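You operate a simulated robot arm through the tools that you are given. There is no shell and no other tool.

You are at the controls of a simulated robot arm. One attempt, no reset.

Task
Start the inlet elevator and test the red stop on it.
Fine: selector to HAND, start the inlet, strike the red stop, free it, then press reset; the inlet ends stopped.

Only the result counts: the job must be done as asked and must still hold three seconds after the hand-in. Knocking over, shifting, dropping, spilling or breaking anything else fails it.

Robot
A 6-joint arm with a two-finger parallel gripper, fixed in place. Base frame: the origin is on the floor under the middle of its stand, x ahead of it, y to its left, z up. Units: mm, rad, N and s.
With the tool pointing down near the work surface it reaches from about 260 to 680 mm from the base axis. Its first joint turns from -1.152 to 1.152 rad. Payload 2.9 kg.
The TCP is the grasp point between the finger pads, 30 mm short of the fingertips. In the tool frame z runs along the fingers and y along their closing line. The gripper opens to 110 mm. The fingers are 20 mm wide and 10 mm thick; the gripper's body (48 by 112 mm) begins 55 mm behind the TCP.
Orientation is told as [roll, pitch, yaw] about the base's x, y, z axes, in that order, counted from this pose: with the fingers straight down and closing along the base's y, the tool's x points along the base's -x, its y along +y and its z along -z.

Tools
- The arm moves only by the tool jog_arm. Its argument "steps" is a list of rows, each a list of 3 entries, a list of its own where there are three numbers: the shift along the tool's x, y, z in mm, then the turn, a rotation vector about the tool's x, y, z in rad, then the gripper command, from -1 (shut) to 1 (fully open), values between in proportion. In form: [[[dx, dy, dz], [ax, ay, az], hand], ...]. A call has 1 to 20 rows; each row is the pose to reach, as a shift and turn from the pose commanded when the call began, along the tool's axes at that moment. Each row takes 0.2 s and may step no farther than 50 mm and 0.15 rad from the row before; otherwise, or with a gripper value out of range, the whole call is refused. A pose out of reach is approached as far as the arm can. The call stops where the force on the tool passes 90 N (or 10 N more than at its start, if that is more) or the arm is blocked; 0.2 s more then pass. Each finger travels about 108 mm/s and halts on what it meets, pressing with about 35 N; the grip force reading is that of the motor and also rises with nothing between the fingers. The clock runs only during rows and for 0.2 s after the last one: add rows that repeat a pose to give the fingers time. The reply holds the time, the measured pose of the TCP, the force on the tool along the base axes, the opening and the grip force, in the units named above and with some noise, with the torque about the TCP (base axes, N m) and any sound that the robot's microphone picked up.
- Cameras (640 x 400 px; columns grow to the right, rows downward): "scene" is fixed at [70.7, 425.3, 1396.7]; the picture's right is [-0.84, -0.55, 0.00], its down [-0.25, 0.38, -0.89] and it looks along [0.49, -0.74, -0.46] (base axes); focal length 372 px, centre (320, 200). "wrist" rides on the gripper at [72, 17, -103] in the tool frame; the picture's right is [-0.23, 0.97, 0.00], its down [-0.76, -0.18, -0.62] and it looks along [-0.61, -0.14, 0.78] (tool axes); focal length 222 px, centre (320, 200). There is no depth. A picture from a camera that has moved, and an enlarged one, comes with that camera's place and axes in the base frame and with its lens.
- camera(camera): a new picture of that camera. No time passes.
- zoom(camera, box): a new picture of the part [left, top, right, bottom] of that camera's present view, enlarged. No time passes.
- job_done(): hands the job in; it is judged then, once.

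Places have to be worked out from the pictures, the camera data and where the tool is seen. Open the gripper and draw the arm clear of the work before you hand the job in, unless the task says otherwise.

The tools are called after ">>>" as name(argument=value, ...) on one line, values as JSON. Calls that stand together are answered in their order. jog_arm: Moves the arm, as the interface text tells. Its arguments: {"type":"object","properties":{"steps":{"type":"array","items":{"type":"array"}}},"required":["steps"]} The other tools are called the same way: camera (camera) takes a picture; zoom (camera, box) takes an enlarged picture of a part of a camera's view; job_done () hands the job in.

At the start:

```text
time: 0.0
tcp_pos: [381.5, -253.8, 1203.4]
orientation: [0.0, 0.0, -0.001]
ft_force: [0.1, -0.1, -0.1]
moment: [-0.01, 0.04, 0.0]
gripper_width: 110.2
grasp_force: 0.1
```

scene: 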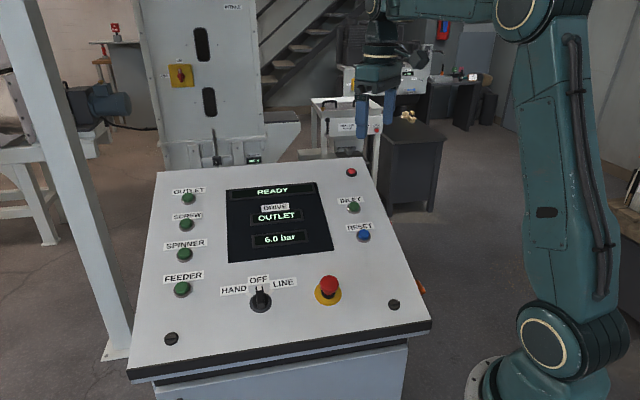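
wrist: 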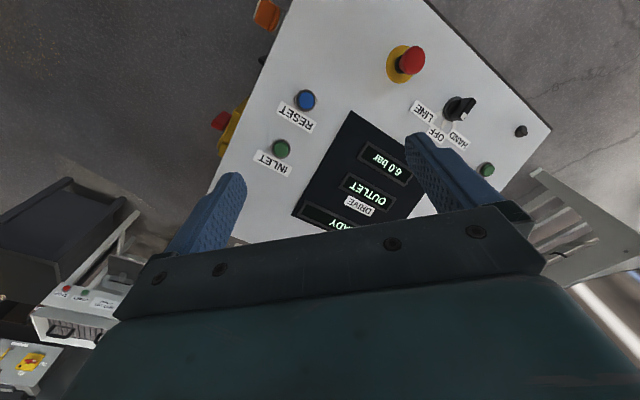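

I'll look closer at the panel before moving; the console shows a selector (OFF up), a red mushroom stop, INLET green and RESET blue buttons.

>>> zoom(camera="scene", box=[120, 150, 440, 350])

>>> zoom(camera="wrist", box=[200, 0, 560, 225])

>>> zoom(camera="scene", box=[300, 160, 440, 247])

>>> zoom(camera="scene", box=[210, 250, 370, 350])

```text
2.00 times, centred on (280, 250) of scene
camera zoom: at [70.7, 425.3, 1396.7], right [-0.84, -0.55, 0.0], down [-0.25, 0.38, -0.89], along [0.49, -0.74, -0.46], focal length 744 px, centre (400, 100)
```

zoom: 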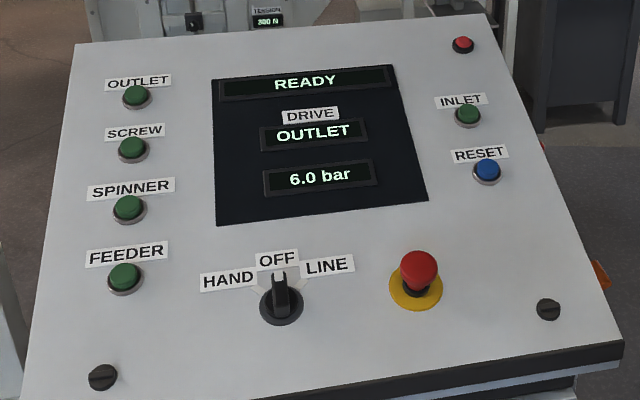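

```text
1.78 times, centred on (380, 112) of wrist
camera zoom: at [309.1, -237.9, 1306.7], right [0.23, 0.97, 0.0], down [0.76, -0.18, 0.62], along [0.61, -0.14, -0.78], focal length 395 px, centre (213, 356)
```

zoom: 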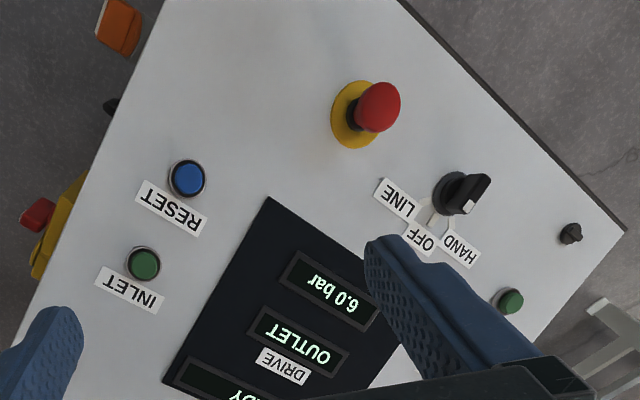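

```text
4.57 times, centred on (370, 204) of scene
camera zoom: at [70.7, 425.3, 1396.7], right [-0.84, -0.55, 0.0], down [-0.25, 0.38, -0.89], along [0.49, -0.74, -0.46], focal length 1700 px, centre (91, 184)
```

zoom: 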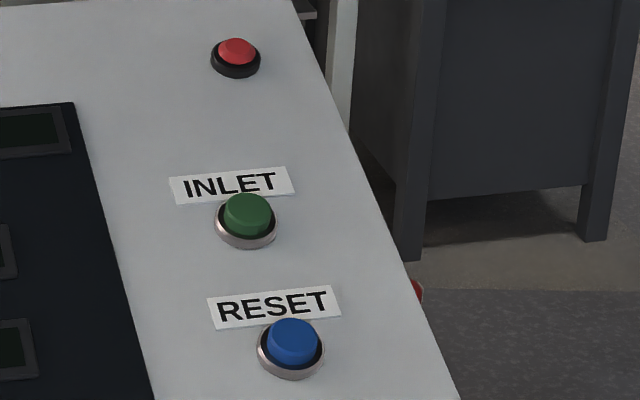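

```text
4.00 times, centred on (290, 300) of scene
camera zoom: at [70.7, 425.3, 1396.7], right [-0.84, -0.55, 0.0], down [-0.25, 0.38, -0.89], along [0.49, -0.74, -0.46], focal length 1488 px, centre (440, -200)
```

zoom: 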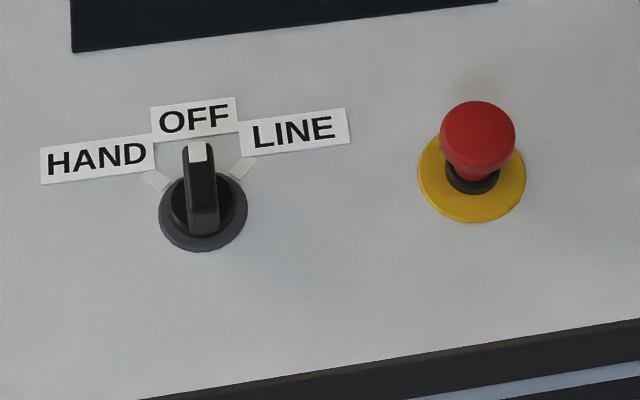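

The panel is a tilted plane, facing away from the robot's right toward the scene camera. Rough triangulation: e‑stop ≈ (403,-111,830), selector ≈ (503,-4,840), INLET ≈ (475,-354,915), RESET ≈ (411,-290,883). I'll zoom into other details such as the red/yellow item at the console's side.

>>> zoom(camera="wrist", box=[180, 0, 340, 100])

>>> zoom(camera="wrist", box=[180, 90, 340, 190])

>>> zoom(camera="scene", box=[340, 200, 500, 300])

>>> zoom(camera="wrist", box=[380, 20, 500, 95])

>>> zoom(camera="scene", box=[220, 170, 340, 245])

```text
4.00 times, centred on (260, 50) of wrist
camera zoom: at [309.1, -237.9, 1306.7], right [0.23, 0.97, 0.0], down [0.76, -0.18, 0.62], along [0.61, -0.14, -0.78], focal length 888 px, centre (560, 800)
```

zoom: 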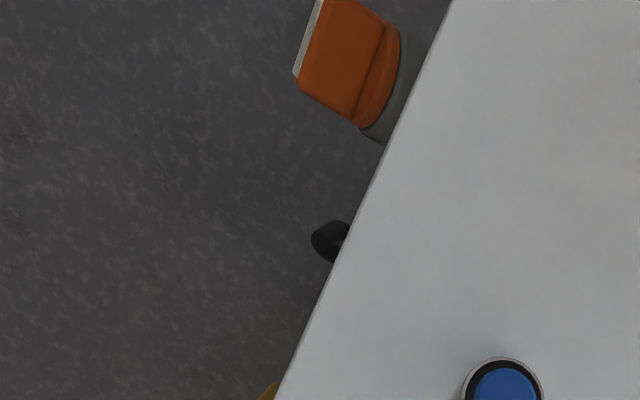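

```text
4.00 times, centred on (260, 140) of wrist
camera zoom: at [309.1, -237.9, 1306.7], right [0.23, 0.97, 0.0], down [0.76, -0.18, 0.62], along [0.61, -0.14, -0.78], focal length 888 px, centre (560, 440)
```

zoom: 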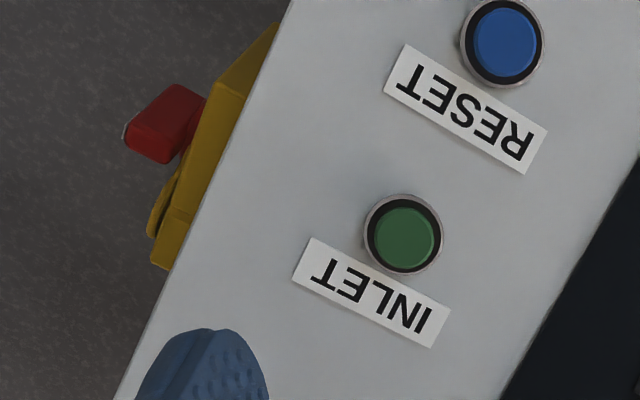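

```text
4.00 times, centred on (420, 250) of scene
camera zoom: at [70.7, 425.3, 1396.7], right [-0.84, -0.55, 0.0], down [-0.25, 0.38, -0.89], along [0.49, -0.74, -0.46], focal length 1488 px, centre (-80, 0)
```

zoom: 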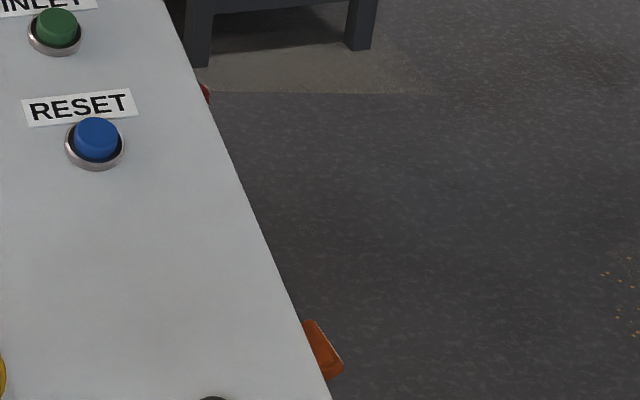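

```text
5.33 times, centred on (440, 58) of wrist
camera zoom: at [309.1, -237.9, 1306.7], right [0.23, 0.97, 0.0], down [0.76, -0.18, 0.62], along [0.61, -0.14, -0.78], focal length 1185 px, centre (-320, 960)
```

zoom: 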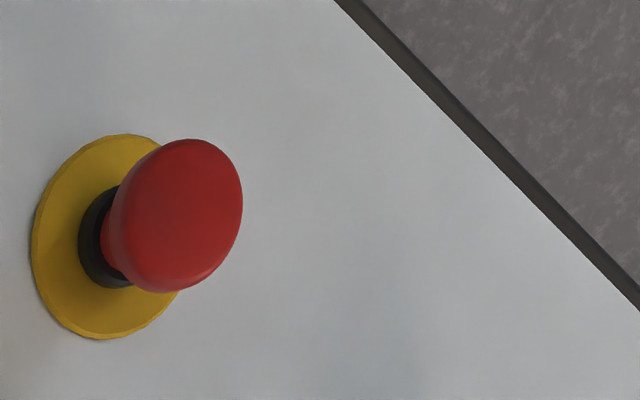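

```text
5.33 times, centred on (280, 208) of scene
camera zoom: at [70.7, 425.3, 1396.7], right [-0.84, -0.55, 0.0], down [-0.25, 0.38, -0.89], along [0.49, -0.74, -0.46], focal length 1984 px, centre (533, 160)
```

zoom: 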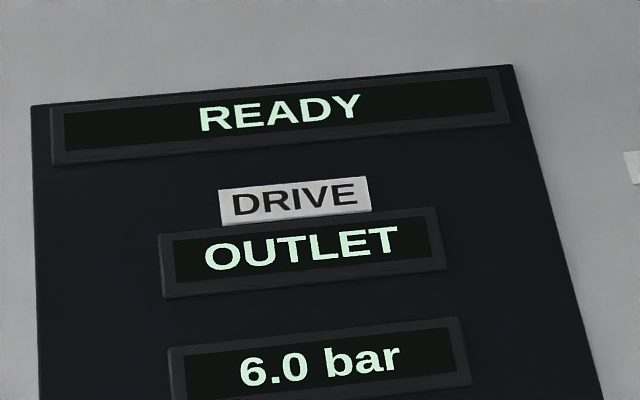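

The side of the console holds a main isolator and a plug, which I leave alone. I'll raise no risk by staying high: rotate the tool to line up with the panel (about 20° tilt, 45° yaw) and shift toward the operator's side for an overview picture.

>>> jog_arm(steps=[[[0, 33, 7], [0.0197, -0.0477, 0.112], 1], [[0, 66, 14], [0.0394, -0.0954, 0.224], 1], [[0, 99, 21], [0.0591, -0.1431, 0.336], 1], [[0, 132, 28], [0.0789, -0.1909, 0.448], 1], [[0, 165, 35], [0.0986, -0.2386, 0.56], 1], [[0, 198, 42], [0.1183, -0.2863, 0.672], 1], [[0, 234, 50], [0.138, -0.334, 0.784], 1], [[0, 234, 50], [0.138, -0.334, 0.784], 1]])

>>> camera(camera="wrist")

>>> camera(camera="scene")

```text
time: 1.8
tcp_pos: [380.3, -20.0, 1152.3]
orientation: [0.001, -0.354, -0.793]
ft_force: [0.1, -0.3, -1.0]
moment: [0.03, -0.01, 0.0]
gripper_width: 110.0
grasp_force: 0.1
```

```text
taken
camera wrist: at [320.4, 65.0, 1224.3], right [0.84, 0.53, 0.08], down [0.22, -0.48, 0.85], along [0.49, -0.7, -0.52], focal length 222 px, centre (320, 200)
```

wrist: 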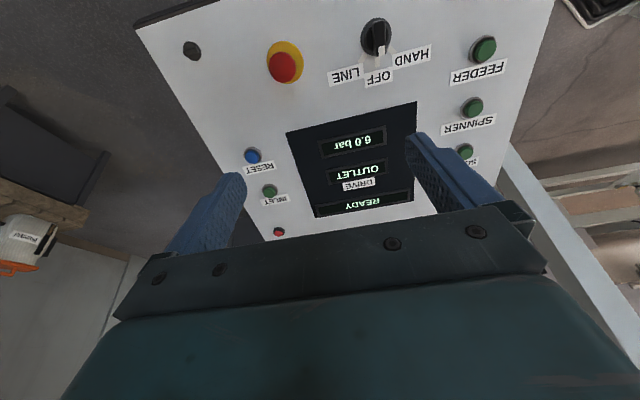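

```text
taken
```

scene: 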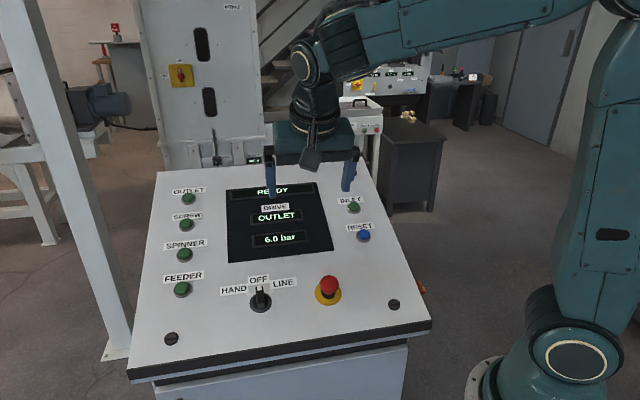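

The tool is now close to panel-aligned. I'll zoom into this wrist view to triangulate the controls precisely.

>>> zoom(camera="wrist", box=[240, 10, 440, 135])

>>> zoom(camera="wrist", box=[220, 135, 320, 197])

>>> zoom(camera="wrist", box=[120, 0, 280, 100])

>>> zoom(camera="scene", box=[220, 260, 380, 360])

```text
3.20 times, centred on (340, 72) of wrist
camera zoom: at [320.4, 65.0, 1224.3], right [0.84, 0.53, 0.08], down [0.22, -0.48, 0.85], along [0.49, -0.7, -0.52], focal length 711 px, centre (256, 608)
```

zoom: 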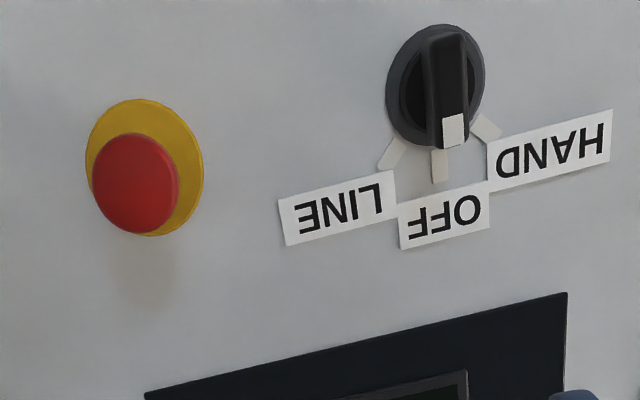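

```text
6.40 times, centred on (270, 166) of wrist
camera zoom: at [320.4, 65.0, 1224.3], right [0.84, 0.53, 0.08], down [0.22, -0.48, 0.85], along [0.49, -0.7, -0.52], focal length 1422 px, centre (640, 418)
```

zoom: 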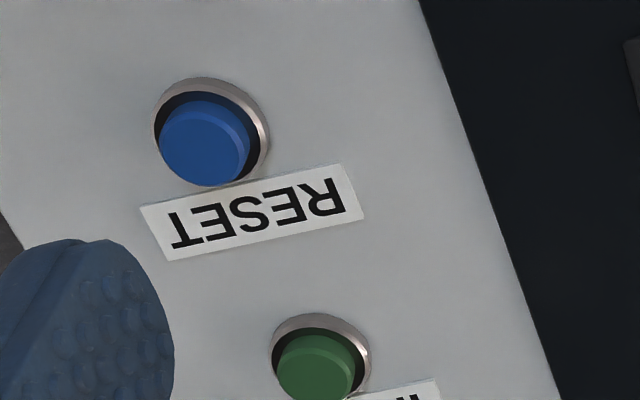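

```text
4.00 times, centred on (200, 50) of wrist
camera zoom: at [320.4, 65.0, 1224.3], right [0.84, 0.53, 0.08], down [0.22, -0.48, 0.85], along [0.49, -0.7, -0.52], focal length 888 px, centre (800, 800)
```

zoom: 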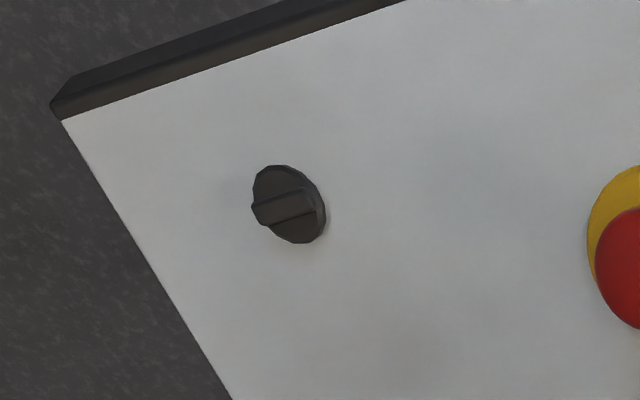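

```text
4.00 times, centred on (300, 310) of scene
camera zoom: at [70.6, 425.3, 1396.7], right [-0.84, -0.55, 0.0], down [-0.25, 0.38, -0.89], along [0.49, -0.74, -0.46], focal length 1488 px, centre (400, -240)
```

zoom: 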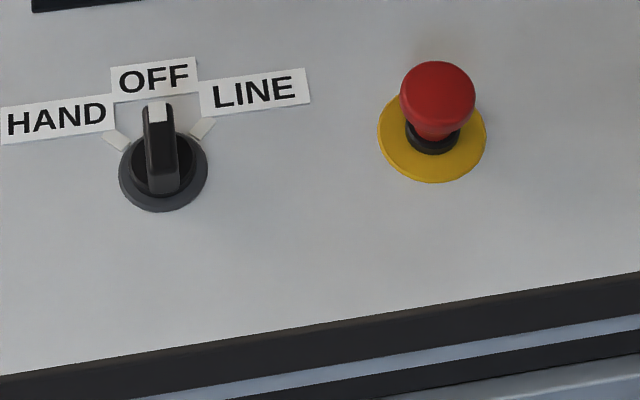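

Panel fit: horizontal axis ≈ (-0.707,-0.707,0), normal ≈ (-0.243,0.247,0.938), matching the present tool axis. Selector base ≈ (504,-7,840); I'll hover with fingertips about 100 mm above it, gripper partly closed, and look.

>>> jog_arm(steps=[[[7, 19.5, 38], [0, 0, -0.002], 0.6], [[14, 39, 76], [0, 0, -0.004], 0.3], [[21, 58.5, 114], [0, 0, -0.006], 0.1], [[28, 78, 152], [0, 0, -0.008], 0.1], [[35.5, 97.3, 189.8], [0, 0, -0.008], 0.1], [[35.5, 97.3, 189.8], [0, 0, -0.008], 0.1]])

>>> camera(camera="wrist")

>>> camera(camera="scene")

>>> zoom(camera="wrist", box=[220, 50, 420, 175])

>>> zoom(camera="scene", box=[200, 230, 360, 330])

```text
time: 3.2
tcp_pos: [472.8, 24.8, 962.2]
orientation: [0.001, -0.352, -0.784]
ft_force: [-0.2, 0.0, -0.1]
moment: [-0.01, -0.02, 0.02]
gripper_width: 60.7
grasp_force: 0.1
```

```text
taken
camera wrist: at [412.0, 109.4, 1034.8], right [0.84, 0.54, 0.08], down [0.23, -0.48, 0.85], along [0.49, -0.69, -0.52], focal length 222 px, centre (320, 200)
```

wrist: 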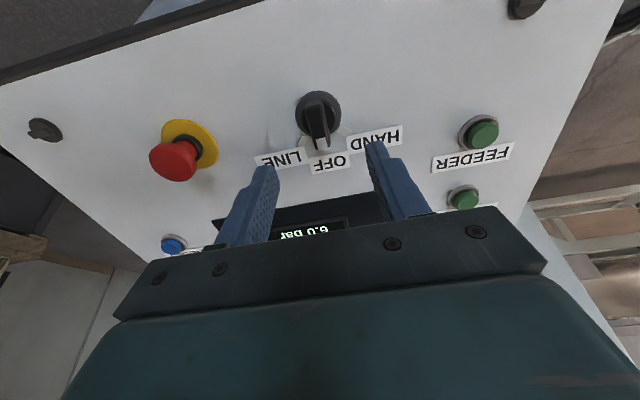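

```text
taken
```

scene: 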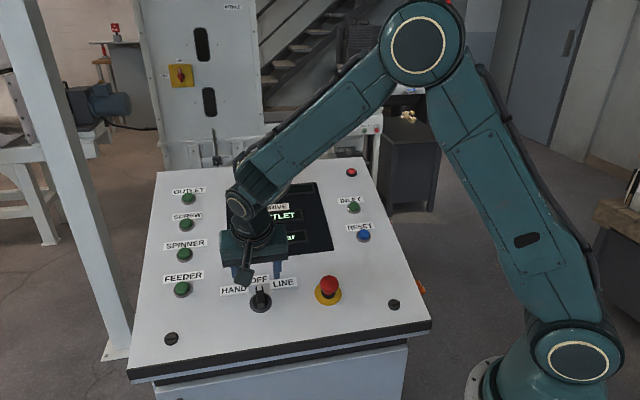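

```text
3.20 times, centred on (320, 112) of wrist
camera zoom: at [412.0, 109.4, 1034.8], right [0.84, 0.54, 0.08], down [0.23, -0.48, 0.85], along [0.49, -0.69, -0.52], focal length 711 px, centre (320, 480)
```

zoom: 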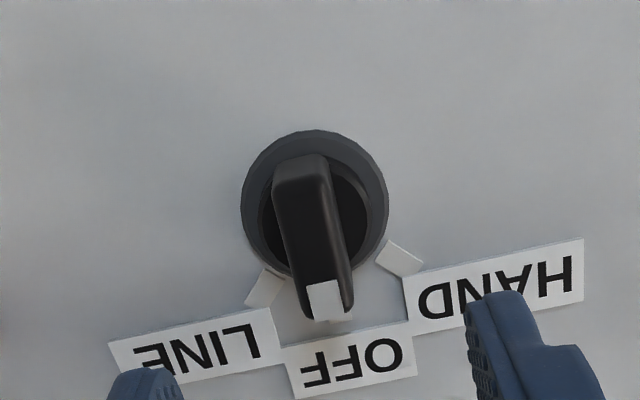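

```text
4.00 times, centred on (280, 280) of scene
camera zoom: at [70.7, 425.3, 1396.7], right [-0.84, -0.55, 0.0], down [-0.25, 0.38, -0.89], along [0.49, -0.74, -0.46], focal length 1488 px, centre (480, -120)
```

zoom: 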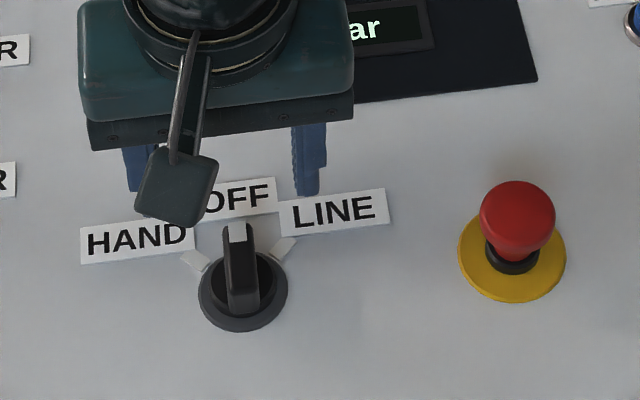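

The selector sits almost exactly on the tool axis (about 1.5 mm to the tool's −y), bezel ≈130 mm below TCP, lever top ≈30 mm above the bezel, lever ≈13 mm wide. I'll descend 88 mm and close on the lever.

>>> jog_arm(steps=[[[0, -1.5, 22], [0, 0, 0], 0.0], [[0, -1.5, 44], [0, 0, 0], -0.1], [[0, -1.5, 66], [0, 0, 0], -0.2], [[0, -1.5, 80], [0, 0, 0], -0.2], [[0, -1.5, 88], [0, 0, 0], -0.2], [[0, -1.5, 88], [0, 0, 0], -0.2]])

>>> camera(camera="wrist")

>>> zoom(camera="scene", box=[200, 230, 360, 330])

```text
time: 4.6
tcp_pos: [492.6, 1.8, 880.1]
orientation: [0.0, -0.351, -0.784]
ft_force: [0.1, -0.2, 0.9]
moment: [0.01, -0.02, 0.03]
gripper_width: 44.1
grasp_force: 0.0
```

```text
taken
camera wrist: at [432.2, 86.6, 953.0], right [0.84, 0.54, 0.08], down [0.23, -0.48, 0.85], along [0.49, -0.69, -0.52], focal length 222 px, centre (320, 200)
```

wrist: 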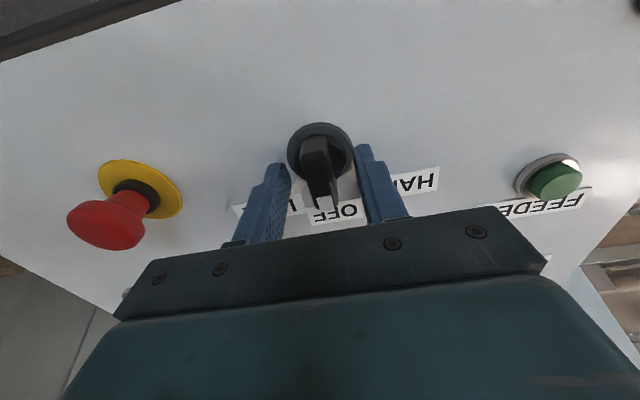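

```text
4.00 times, centred on (280, 280) of scene
camera zoom: at [70.7, 425.3, 1396.7], right [-0.84, -0.55, 0.0], down [-0.25, 0.38, -0.89], along [0.49, -0.74, -0.46], focal length 1488 px, centre (480, -120)
```

zoom: 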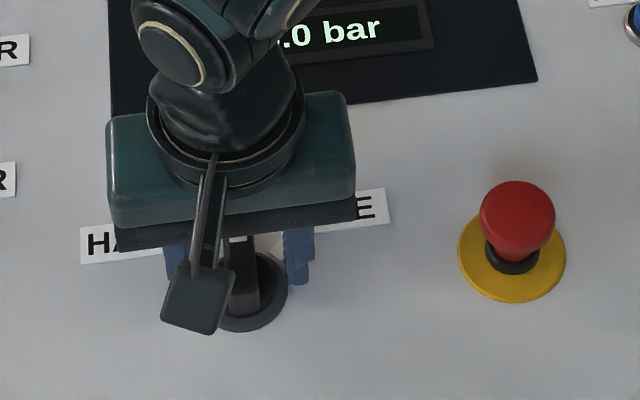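

>>> zoom(camera="wrist", box=[240, 100, 400, 200])

```text
4.00 times, centred on (320, 150) of wrist
camera zoom: at [432.2, 86.6, 953.0], right [0.84, 0.54, 0.08], down [0.23, -0.48, 0.85], along [0.49, -0.69, -0.52], focal length 888 px, centre (320, 400)
```

zoom: 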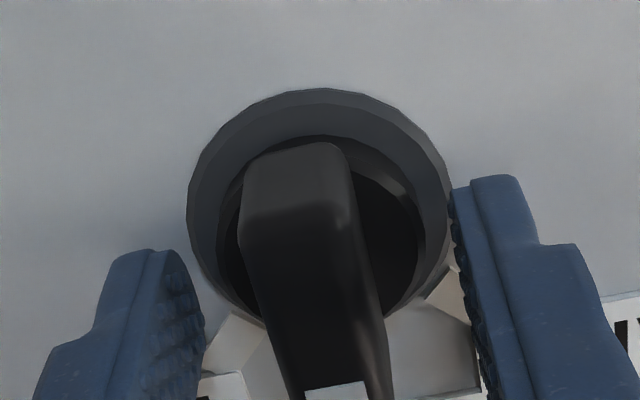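

Fingers straddle the lever symmetrically, tips about 13 mm above the bezel. I'll go 4 mm deeper and close on the lever.

>>> jog_arm(steps=[[[0, 0, 4], [0, 0, 0], -0.2], [[0, 0, 4], [0, 0, 0], -0.5], [[0, 0, 4], [0, 0, 0], -0.8], [[0, 0, 4], [0, 0, 0], -1], [[0, 0, 4], [0, 0, 0], -1]])

>>> zoom(camera="wrist", box=[240, 100, 400, 200])

```text
time: 5.8
tcp_pos: [494.6, 0.4, 876.4]
orientation: [-0.002, -0.352, -0.784]
ft_force: [-1.4, 1.4, 0.0]
moment: [0.17, -0.11, 0.07]
gripper_width: 34.4
grasp_force: 44.9
```

```text
4.00 times, centred on (320, 150) of wrist
camera zoom: at [433.1, 86.4, 948.9], right [0.84, 0.54, 0.08], down [0.23, -0.48, 0.85], along [0.49, -0.69, -0.52], focal length 888 px, centre (320, 400)
```

zoom: 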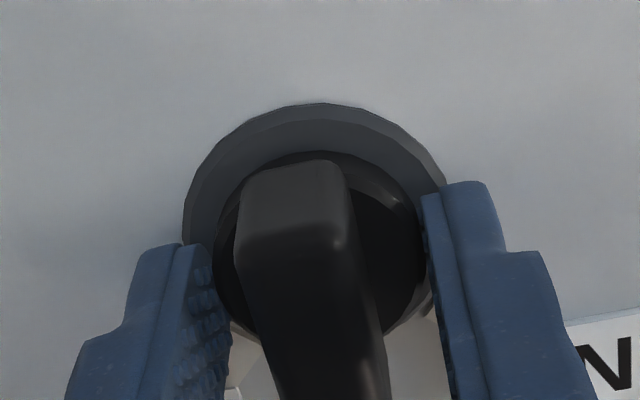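

Width stopped at 34 mm: the pads met the knob's round base rather than the lever. I'll open, rise about 9 mm, and close again on the lever itself.

>>> jog_arm(steps=[[[0, 0, 0], [0, 0, 0], -0.2], [[0, 0, -4], [0, 0, 0], -0.2], [[0, 0, -9], [0, 0, 0], -0.2], [[0, 0, -9], [0, 0, 0], -0.5], [[0, 0, -9], [0, 0, 0], -0.8], [[0, 0, -9], [0, 0, 0], -1], [[0, 0, -9], [0, 0, 0], -1]])

>>> zoom(camera="wrist", box=[240, 100, 400, 200])

```text
time: 7.4
tcp_pos: [493.1, 3.2, 885.2]
orientation: [-0.002, -0.353, -0.783]
ft_force: [-3.9, 0.4, 5.6]
moment: [0.03, -0.04, -0.02]
gripper_width: 15.8
grasp_force: 45.4
```

```text
4.00 times, centred on (320, 150) of wrist
camera zoom: at [431.1, 88.5, 957.3], right [0.84, 0.54, 0.08], down [0.23, -0.48, 0.85], along [0.49, -0.69, -0.52], focal length 888 px, centre (320, 400)
```

zoom: 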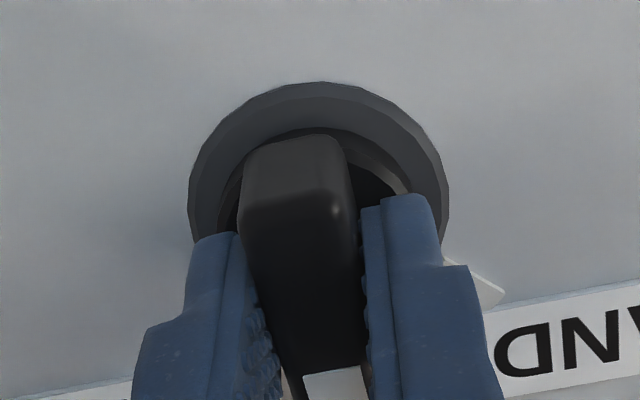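

The lever is held (15.8 mm). Now rotate −0.785 rad about the tool z (counter-clockwise seen by the operator) toward HAND.

>>> jog_arm(steps=[[[0, 0, 0], [0, 0, -0.12], -1], [[0, 0, 0], [0, 0, -0.24], -1], [[0, 0, 0], [0, 0, -0.36], -1], [[0, 0, 0], [0, 0, -0.48], -1], [[0, 0, 0], [0, 0, -0.6], -1], [[0, 0, 0], [0, 0, -0.72], -1], [[0, 0, 0], [0, 0, -0.8], -1], [[0, 0, 0], [0, 0, -0.8], -1]])

>>> camera(camera="wrist")

>>> camera(camera="scene")

```text
time: 9.2
tcp_pos: [493.4, 3.2, 885.9]
orientation: [-0.259, -0.241, 0.049]
ft_force: [1.3, 2.9, -2.0]
moment: [1.27, -0.83, -0.3]
gripper_width: 16.1
grasp_force: 44.8
```

```text
taken
camera wrist: at [397.6, 42.0, 960.8], right [0.23, 0.95, -0.19], down [0.58, 0.02, 0.81], along [0.78, -0.3, -0.55], focal length 222 px, centre (320, 200)
```

wrist: 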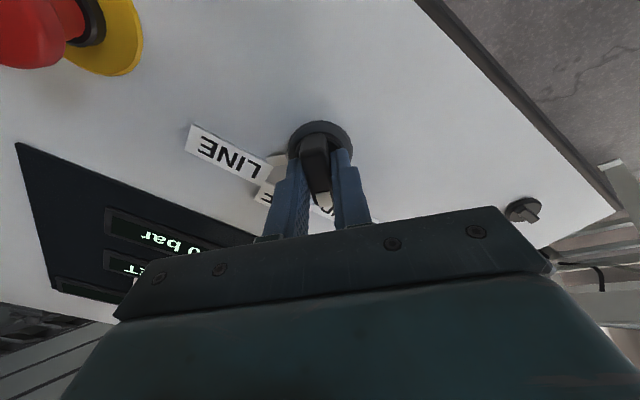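

```text
taken
```

scene: 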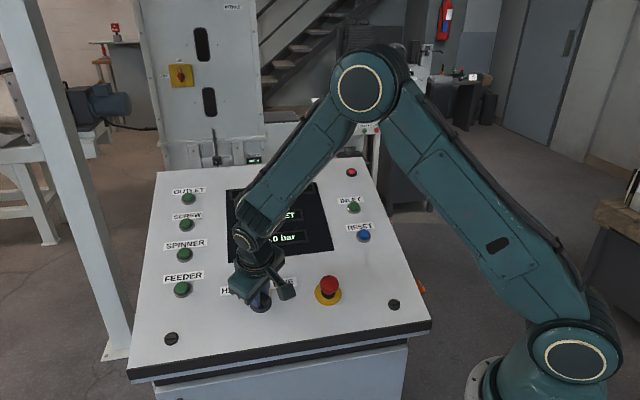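

The lever turned with the gripper to about 45°. I'll open, lift away, and check the selector and display.

>>> jog_arm(steps=[[[0, 0, 0], [0, 0, 0], -0.4], [[0, 0, 0], [0, 0, 0], -0.2], [[0, 0, -25], [0, 0, 0], -0.2], [[0, 0, -60], [0, 0, 0], -0.2], [[0, 0, -100], [0, 0, 0], -0.2], [[0, 0, -130], [0, 0, 0], -0.2], [[0, 0, -130], [0, 0, 0], -0.2]])

>>> camera(camera="wrist")

>>> camera(camera="scene")

>>> zoom(camera="wrist", box=[240, 60, 400, 160])

```text
time: 10.8
tcp_pos: [459.7, 38.3, 1006.8]
orientation: [-0.258, -0.242, 0.047]
ft_force: [-0.1, 0.1, 0.7]
moment: [-0.02, -0.01, 0.02]
gripper_width: 44.0
grasp_force: 0.1
```

```text
taken
camera wrist: at [365.1, 75.7, 1082.7], right [0.23, 0.95, -0.19], down [0.58, 0.02, 0.81], along [0.78, -0.3, -0.55], focal length 222 px, centre (320, 200)
```

wrist: 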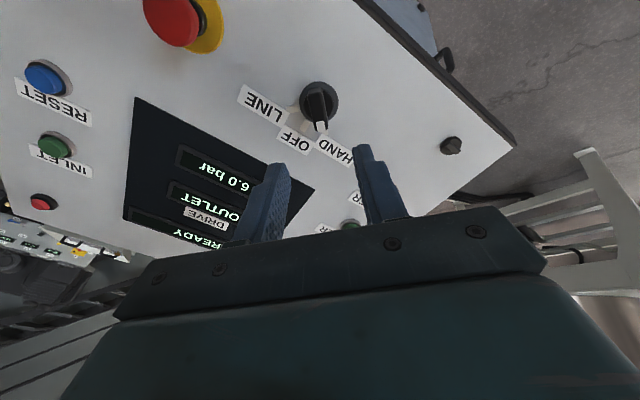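

```text
taken
```

scene: 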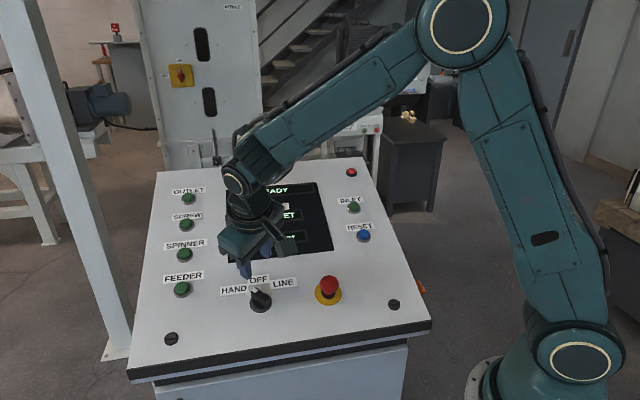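

```text
4.00 times, centred on (320, 110) of wrist
camera zoom: at [365.1, 75.7, 1082.7], right [0.23, 0.95, -0.19], down [0.58, 0.02, 0.81], along [0.78, -0.3, -0.55], focal length 888 px, centre (320, 560)
```

zoom: 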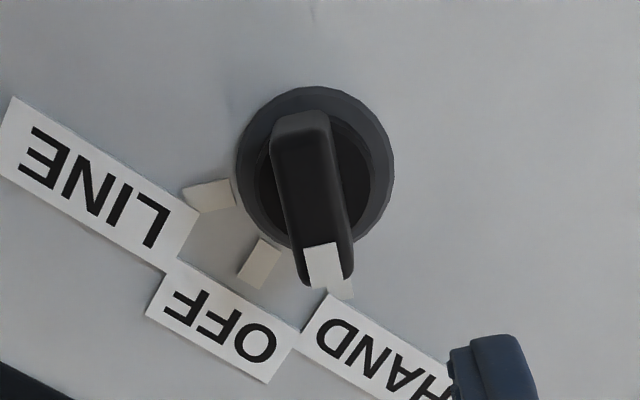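

Selector lever now points at HAND. Next I'll close the fingers and move over INLET (bezel ≈ (474,-354,919)), hovering with tips ~100 mm above it.

>>> jog_arm(steps=[[[2.5, -36, 5], [0, 0, 0], -1], [[5, -72, 10], [0, 0, 0], -1], [[7.5, -108, 15], [0, 0, 0], -1], [[10, -144, 20], [0, 0, 0], -1], [[12.5, -180, 25], [0, 0, 0], -1], [[15, -216, 30], [0, 0, 0], -1], [[18, -252, 35], [0, 0, 0], -1], [[20, -288, 40], [0, 0, 0], -1], [[22.5, -324, 46], [0, 0, 0], -1], [[25.3, -358.1, 51.4], [0, 0, 0], -1], [[25.3, -358.1, 51.4], [0, 0, 0], -1]])

>>> camera(camera="wrist")

>>> camera(camera="scene")

>>> zoom(camera="wrist", box=[220, 50, 420, 175])

```text
time: 13.2
tcp_pos: [444.1, -325.7, 1041.8]
orientation: [-0.259, -0.242, 0.048]
ft_force: [0.6, -0.1, 0.4]
moment: [0.01, 0.01, -0.01]
gripper_width: 0.2
grasp_force: 35.1
```

```text
taken
camera wrist: at [349.7, -287.5, 1116.6], right [0.24, 0.95, -0.19], down [0.58, 0.01, 0.81], along [0.78, -0.3, -0.55], focal length 222 px, centre (320, 200)
```

wrist: 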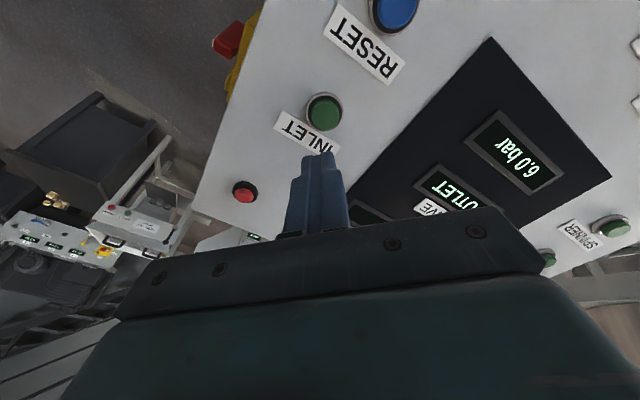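

```text
taken
```

scene: 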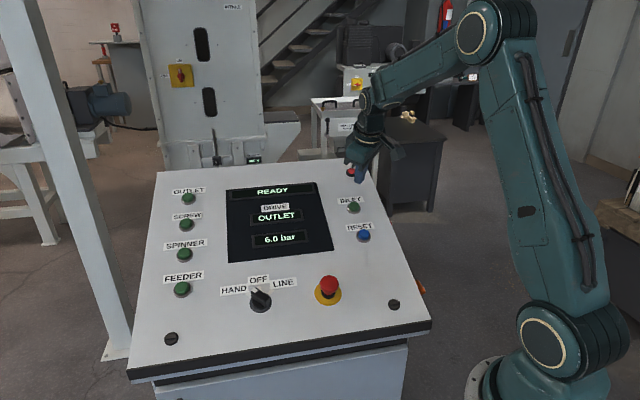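

```text
3.20 times, centred on (320, 112) of wrist
camera zoom: at [349.7, -287.5, 1116.6], right [0.24, 0.95, -0.19], down [0.58, 0.01, 0.81], along [0.78, -0.3, -0.55], focal length 711 px, centre (320, 480)
```

zoom: 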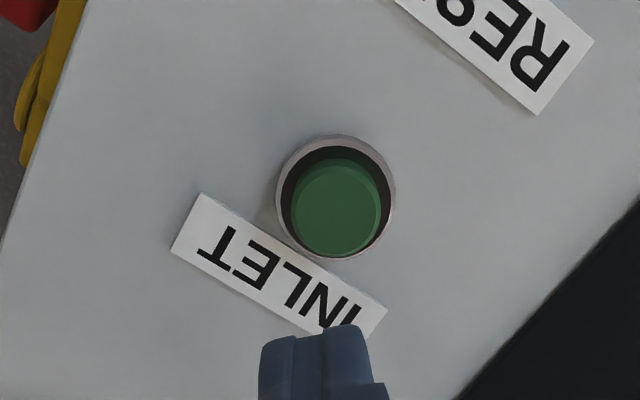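

INLET is about 1.3 mm (+x) and 5.4 mm (+y) off the tool axis. I'll correct and descend 75 mm (tips should remain ~15 mm above the cap), then check.

>>> jog_arm(steps=[[[1.3, 5.4, 20], [0, 0, 0], -1], [[1.3, 5.4, 45], [0, 0, 0], -1], [[1.3, 5.4, 65], [0, 0, 0], -1], [[1.3, 5.4, 75], [0, 0, 0], -1], [[1.3, 5.4, 75], [0, 0, 0], -1]])

>>> zoom(camera="wrist", box=[220, 90, 420, 215])

>>> zoom(camera="scene", box=[300, 150, 420, 225])

```text
time: 14.4
tcp_pos: [461.5, -338.8, 969.0]
orientation: [-0.257, -0.242, 0.047]
ft_force: [-0.4, -0.3, -0.3]
moment: [0.01, 0.0, 0.0]
gripper_width: 0.0
grasp_force: 35.3
```

```text
3.20 times, centred on (320, 152) of wrist
camera zoom: at [366.7, -300.0, 1044.4], right [0.24, 0.95, -0.19], down [0.58, 0.02, 0.81], along [0.78, -0.3, -0.55], focal length 711 px, centre (320, 352)
```

zoom: 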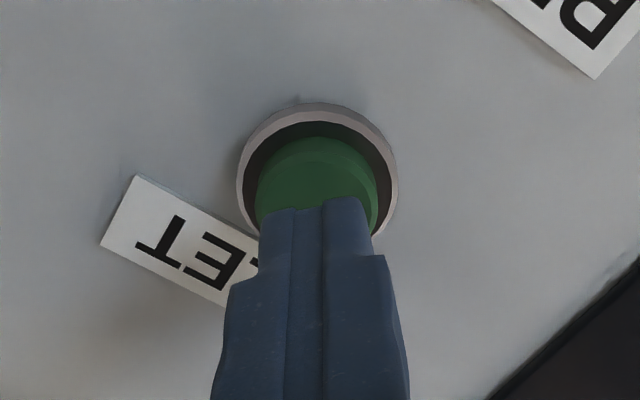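

```text
5.33 times, centred on (360, 188) of scene
camera zoom: at [70.7, 425.3, 1396.7], right [-0.84, -0.55, 0.0], down [-0.25, 0.38, -0.89], along [0.49, -0.74, -0.46], focal length 1984 px, centre (107, 267)
```

zoom: 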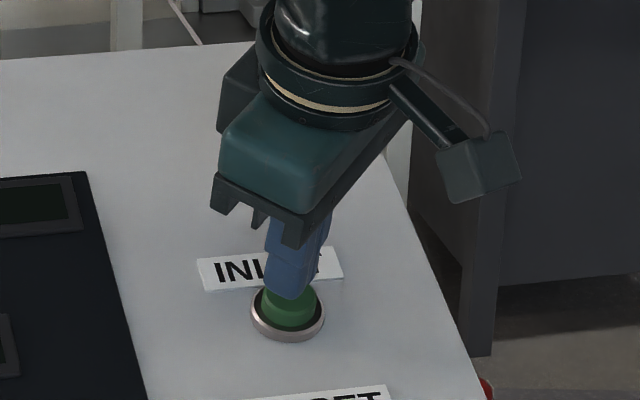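

Tips are centred over the INLET cap. I'll press slowly in small steps and read the force.

>>> jog_arm(steps=[[[0, 0, 3], [0, 0, 0], -1], [[0, 0, 6], [0, 0, 0], -1], [[0, 0, 9], [0, 0, 0], -1], [[0, 0, 12], [0, 0, 0], -1]])

```text
time: 15.4
tcp_pos: [462.9, -341.4, 958.7]
orientation: [-0.259, -0.242, 0.048]
ft_force: [-0.9, 2.9, 3.5]
moment: [0.09, 0.02, -0.04]
gripper_width: 0.0
grasp_force: 35.5
heard: click
```

A click was heard with light contact. I'll check the display and button now.

>>> camera(camera="scene")

>>> zoom(camera="scene", box=[220, 150, 420, 275])

```text
taken
```

scene: 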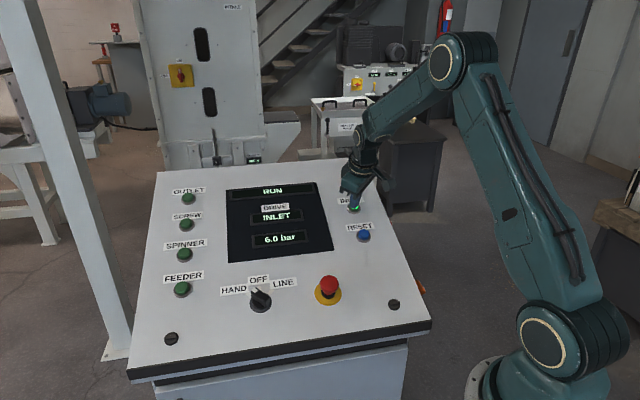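

```text
3.20 times, centred on (320, 212) of scene
camera zoom: at [70.6, 425.4, 1396.7], right [-0.84, -0.55, 0.0], down [-0.25, 0.38, -0.89], along [0.49, -0.74, -0.46], focal length 1190 px, centre (320, 160)
```

zoom: 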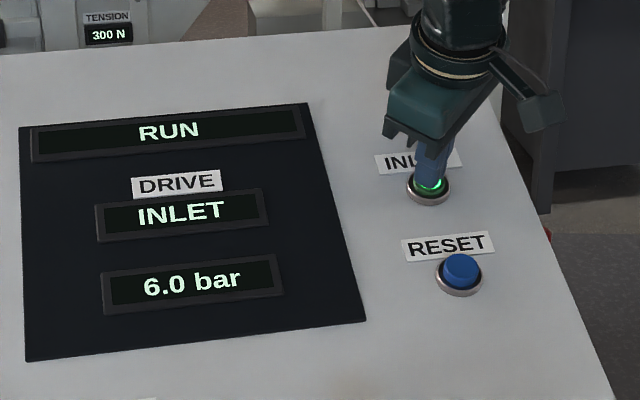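

Display: RUN, DRIVE INLET — the inlet is running with its lamp lit. I'll withdraw and move above the red mushroom stop.

>>> jog_arm(steps=[[[0, 0, -30], [0, 0, 0], -1], [[0, 0, -65], [0, 0, 0], -1], [[11, 35, -75], [0, 0, 0], -1], [[22, 71, -85], [0, 0, 0], -1], [[33, 107, -95], [0, 0, 0], -1], [[45, 143, -105], [0, 0, 0], -1], [[56, 179, -115], [0, 0, 0], -1], [[67, 215, -125], [0, 0, 0], -1], [[78.4, 251.1, -131.3], [0, 0, 0], -1], [[78.4, 251.1, -131.3], [0, 0, 0], -1]])

>>> camera(camera="wrist")

>>> camera(camera="scene")

>>> zoom(camera="wrist", box=[220, 40, 420, 165])

```text
time: 17.6
tcp_pos: [358.8, -68.7, 1001.8]
orientation: [-0.259, -0.242, 0.048]
ft_force: [-0.2, -0.2, -0.5]
moment: [0.01, 0.05, -0.01]
gripper_width: 0.3
grasp_force: 34.7
```

```text
taken
camera wrist: at [264.4, -30.9, 1078.1], right [0.24, 0.95, -0.19], down [0.58, 0.02, 0.81], along [0.78, -0.3, -0.55], focal length 222 px, centre (320, 200)
```

wrist: 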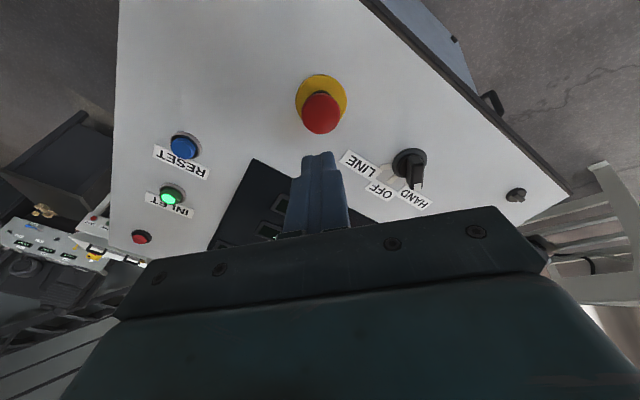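

```text
taken
```

scene: 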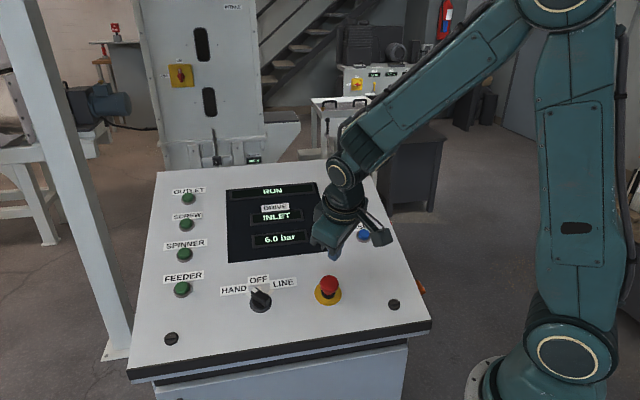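

```text
3.20 times, centred on (320, 102) of wrist
camera zoom: at [264.4, -30.9, 1078.1], right [0.24, 0.95, -0.19], down [0.58, 0.02, 0.81], along [0.78, -0.3, -0.55], focal length 711 px, centre (320, 512)
```

zoom: 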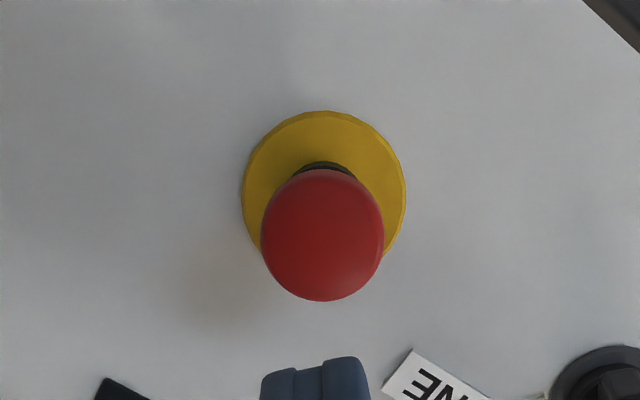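

The mushroom is nearly on the tool axis (+0.9, +1.4 mm), head top roughly 125 mm from TCP. I'll approach to just above it, then push in gently.

>>> jog_arm(steps=[[[0.9, 1.4, 30], [0, 0, 0], -1], [[0.9, 1.4, 60], [0, 0, 0], -1], [[0.9, 1.4, 80], [0, 0, 0], -1], [[0.9, 1.4, 86], [0, 0, 0], -1], [[0.9, 1.4, 86], [0, 0, 0], -1]])

>>> zoom(camera="wrist", box=[220, 90, 420, 215])

>>> zoom(camera="scene", box=[260, 230, 420, 330])

```text
time: 18.8
tcp_pos: [378.2, -91.8, 918.7]
orientation: [-0.258, -0.243, 0.046]
ft_force: [0.4, -0.2, 0.0]
moment: [0.03, 0.0, -0.02]
gripper_width: 0.1
grasp_force: 35.1
```

```text
3.20 times, centred on (320, 152) of wrist
camera zoom: at [283.4, -52.2, 995.4], right [0.24, 0.95, -0.19], down [0.58, 0.02, 0.81], along [0.78, -0.3, -0.55], focal length 711 px, centre (320, 352)
```

zoom: 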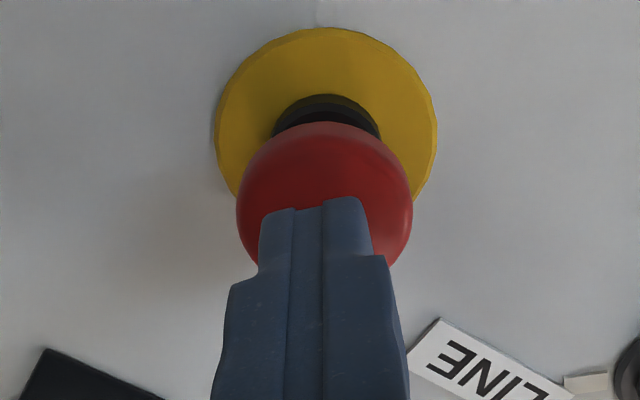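

```text
4.00 times, centred on (340, 280) of scene
camera zoom: at [70.7, 425.3, 1396.7], right [-0.84, -0.55, 0.0], down [-0.25, 0.38, -0.89], along [0.49, -0.74, -0.46], focal length 1488 px, centre (240, -120)
```

zoom: 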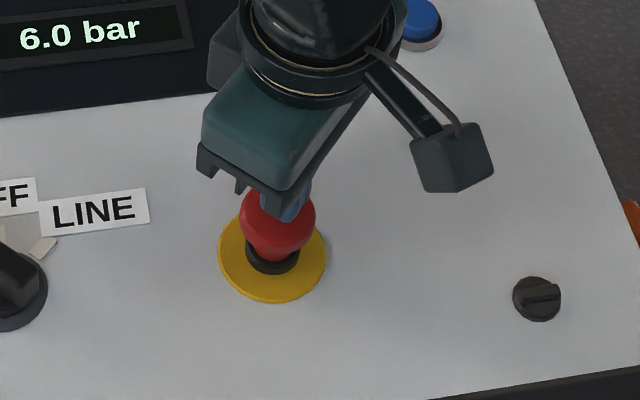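

Tips are centred just over the mushroom head. Pushing in slowly now.

>>> jog_arm(steps=[[[0, 0, 3], [0, 0, 0], -1], [[0, 0, 6], [0, 0, 0], -1], [[0, 0, 9], [0, 0, 0], -1], [[0, 0, 12], [0, 0, 0], -1]])

```text
time: 19.8
tcp_pos: [381.5, -93.9, 908.1]
orientation: [-0.259, -0.241, 0.048]
ft_force: [0.2, 0.0, 0.3]
moment: [-0.01, 0.0, 0.01]
gripper_width: 0.0
grasp_force: 34.4
```

No contact yet (tips ~51 mm above the plate by my estimate). Continue in small steps.

>>> jog_arm(steps=[[[0, 0, 2], [0, 0, 0], -1], [[0, 0, 4], [0, 0, 0], -1], [[0, 0, 6], [0, 0, 0], -1]])

```text
time: 20.6
tcp_pos: [382.0, -92.6, 906.8]
orientation: [-0.261, -0.245, 0.052]
ft_force: [-15.0, 8.2, 28.2]
moment: [0.08, 0.49, -0.05]
gripper_width: 0.2
grasp_force: 35.0
stopped in row 3: the force on the tool passed its limit at 96 N (the readings are from after the stop); the commanded pose is now the measured one
```

The force limit tripped at 96 N with little travel. I'll check the display and the mushroom's state.

>>> zoom(camera="scene", box=[220, 150, 420, 275])

>>> zoom(camera="scene", box=[280, 250, 380, 312])

>>> zoom(camera="wrist", box=[220, 90, 420, 215])

```text
3.20 times, centred on (320, 212) of scene
camera zoom: at [70.0, 425.5, 1396.6], right [-0.84, -0.55, 0.0], down [-0.25, 0.38, -0.89], along [0.49, -0.74, -0.46], focal length 1190 px, centre (320, 160)
```

zoom: 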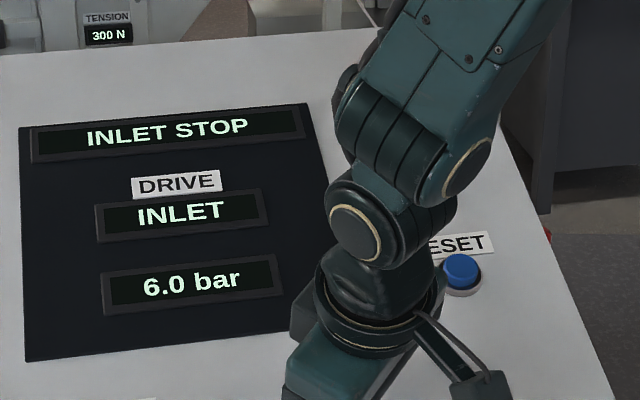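

```text
6.40 times, centred on (330, 281) of scene
camera zoom: at [70.0, 425.5, 1396.6], right [-0.84, -0.55, 0.0], down [-0.25, 0.38, -0.89], along [0.49, -0.74, -0.46], focal length 2380 px, centre (256, -318)
```

zoom: 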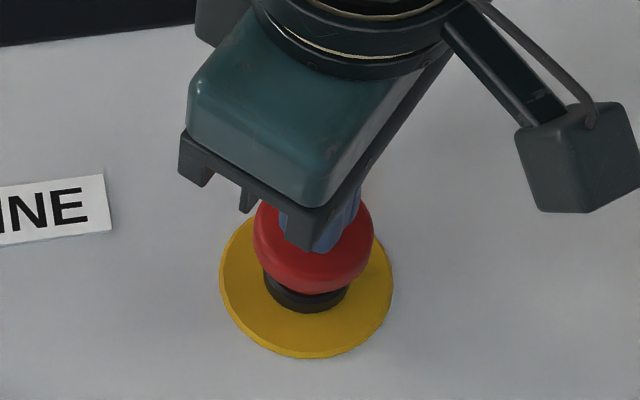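

```text
3.20 times, centred on (320, 152) of wrist
camera zoom: at [287.3, -54.4, 981.7], right [0.23, 0.95, -0.19], down [0.58, 0.02, 0.81], along [0.78, -0.3, -0.55], focal length 711 px, centre (320, 352)
```

zoom: 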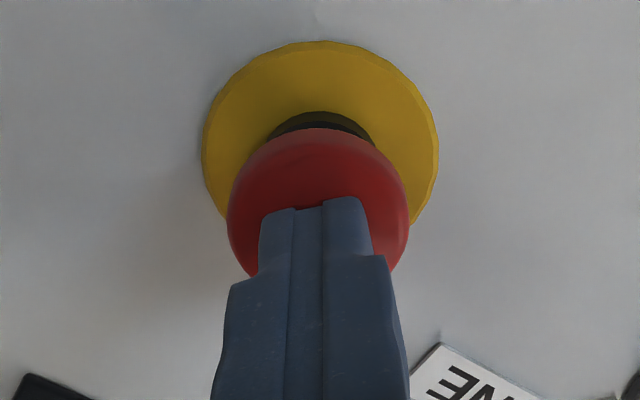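

Display: "INLET STOP" — the red stop tripped. I'll withdraw and check that it has latched and how it releases.

>>> jog_arm(steps=[[[0, 0, -5], [0, 0, 0], -1], [[0, 0, -30], [0, 0, 0], -1], [[0, 0, -65], [0, 0, 0], -1], [[0, 0, -100], [0, 0, 0], -1], [[0, 0, -100], [0, 0, 0], -1]])

>>> camera(camera="scene")

>>> zoom(camera="scene", box=[280, 250, 380, 312])

>>> zoom(camera="wrist", box=[220, 40, 420, 165])

>>> zoom(camera="scene", box=[220, 150, 420, 275])

```text
time: 21.8
tcp_pos: [360.2, -69.3, 997.1]
orientation: [-0.26, -0.247, 0.048]
ft_force: [-0.8, -0.1, -0.1]
moment: [0.02, 0.02, -0.01]
gripper_width: 0.2
grasp_force: 35.4
```

```text
taken
```

scene: 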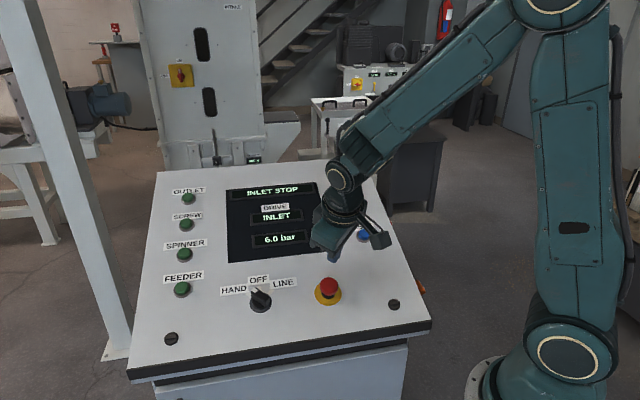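

```text
6.40 times, centred on (330, 281) of scene
camera zoom: at [70.6, 425.3, 1396.7], right [-0.84, -0.55, 0.0], down [-0.25, 0.38, -0.89], along [0.49, -0.74, -0.46], focal length 2380 px, centre (256, -318)
```

zoom: 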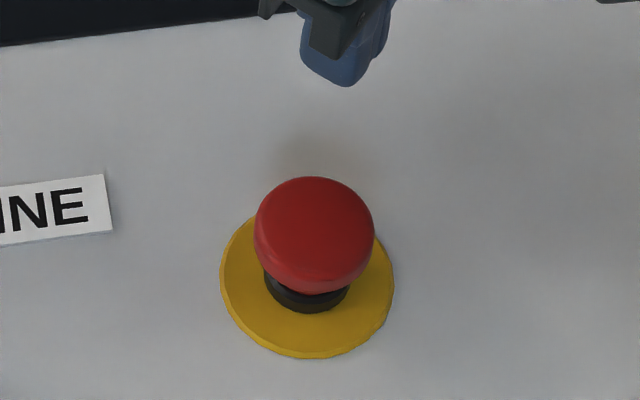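

```text
3.20 times, centred on (320, 102) of wrist
camera zoom: at [265.1, -30.0, 1072.8], right [0.23, 0.95, -0.19], down [0.58, 0.02, 0.81], along [0.78, -0.3, -0.55], focal length 711 px, centre (320, 512)
```

zoom: 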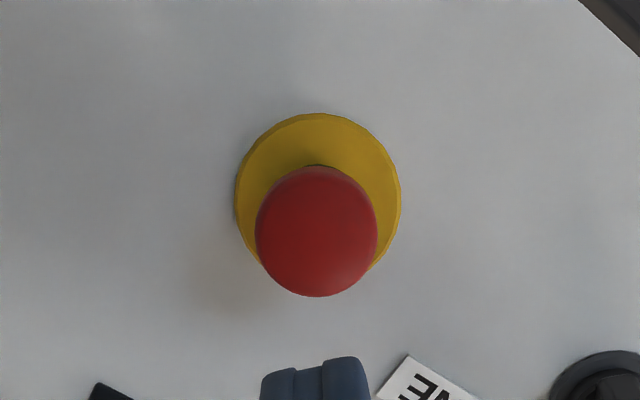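

```text
3.20 times, centred on (320, 212) of scene
camera zoom: at [70.6, 425.3, 1396.7], right [-0.84, -0.55, 0.0], down [-0.25, 0.38, -0.89], along [0.49, -0.74, -0.46], focal length 1190 px, centre (320, 160)
```

zoom: 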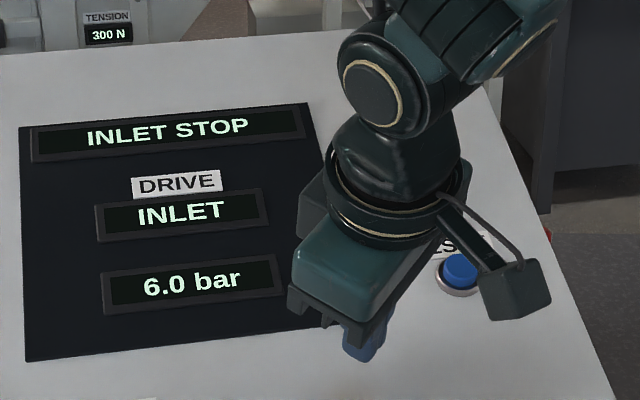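

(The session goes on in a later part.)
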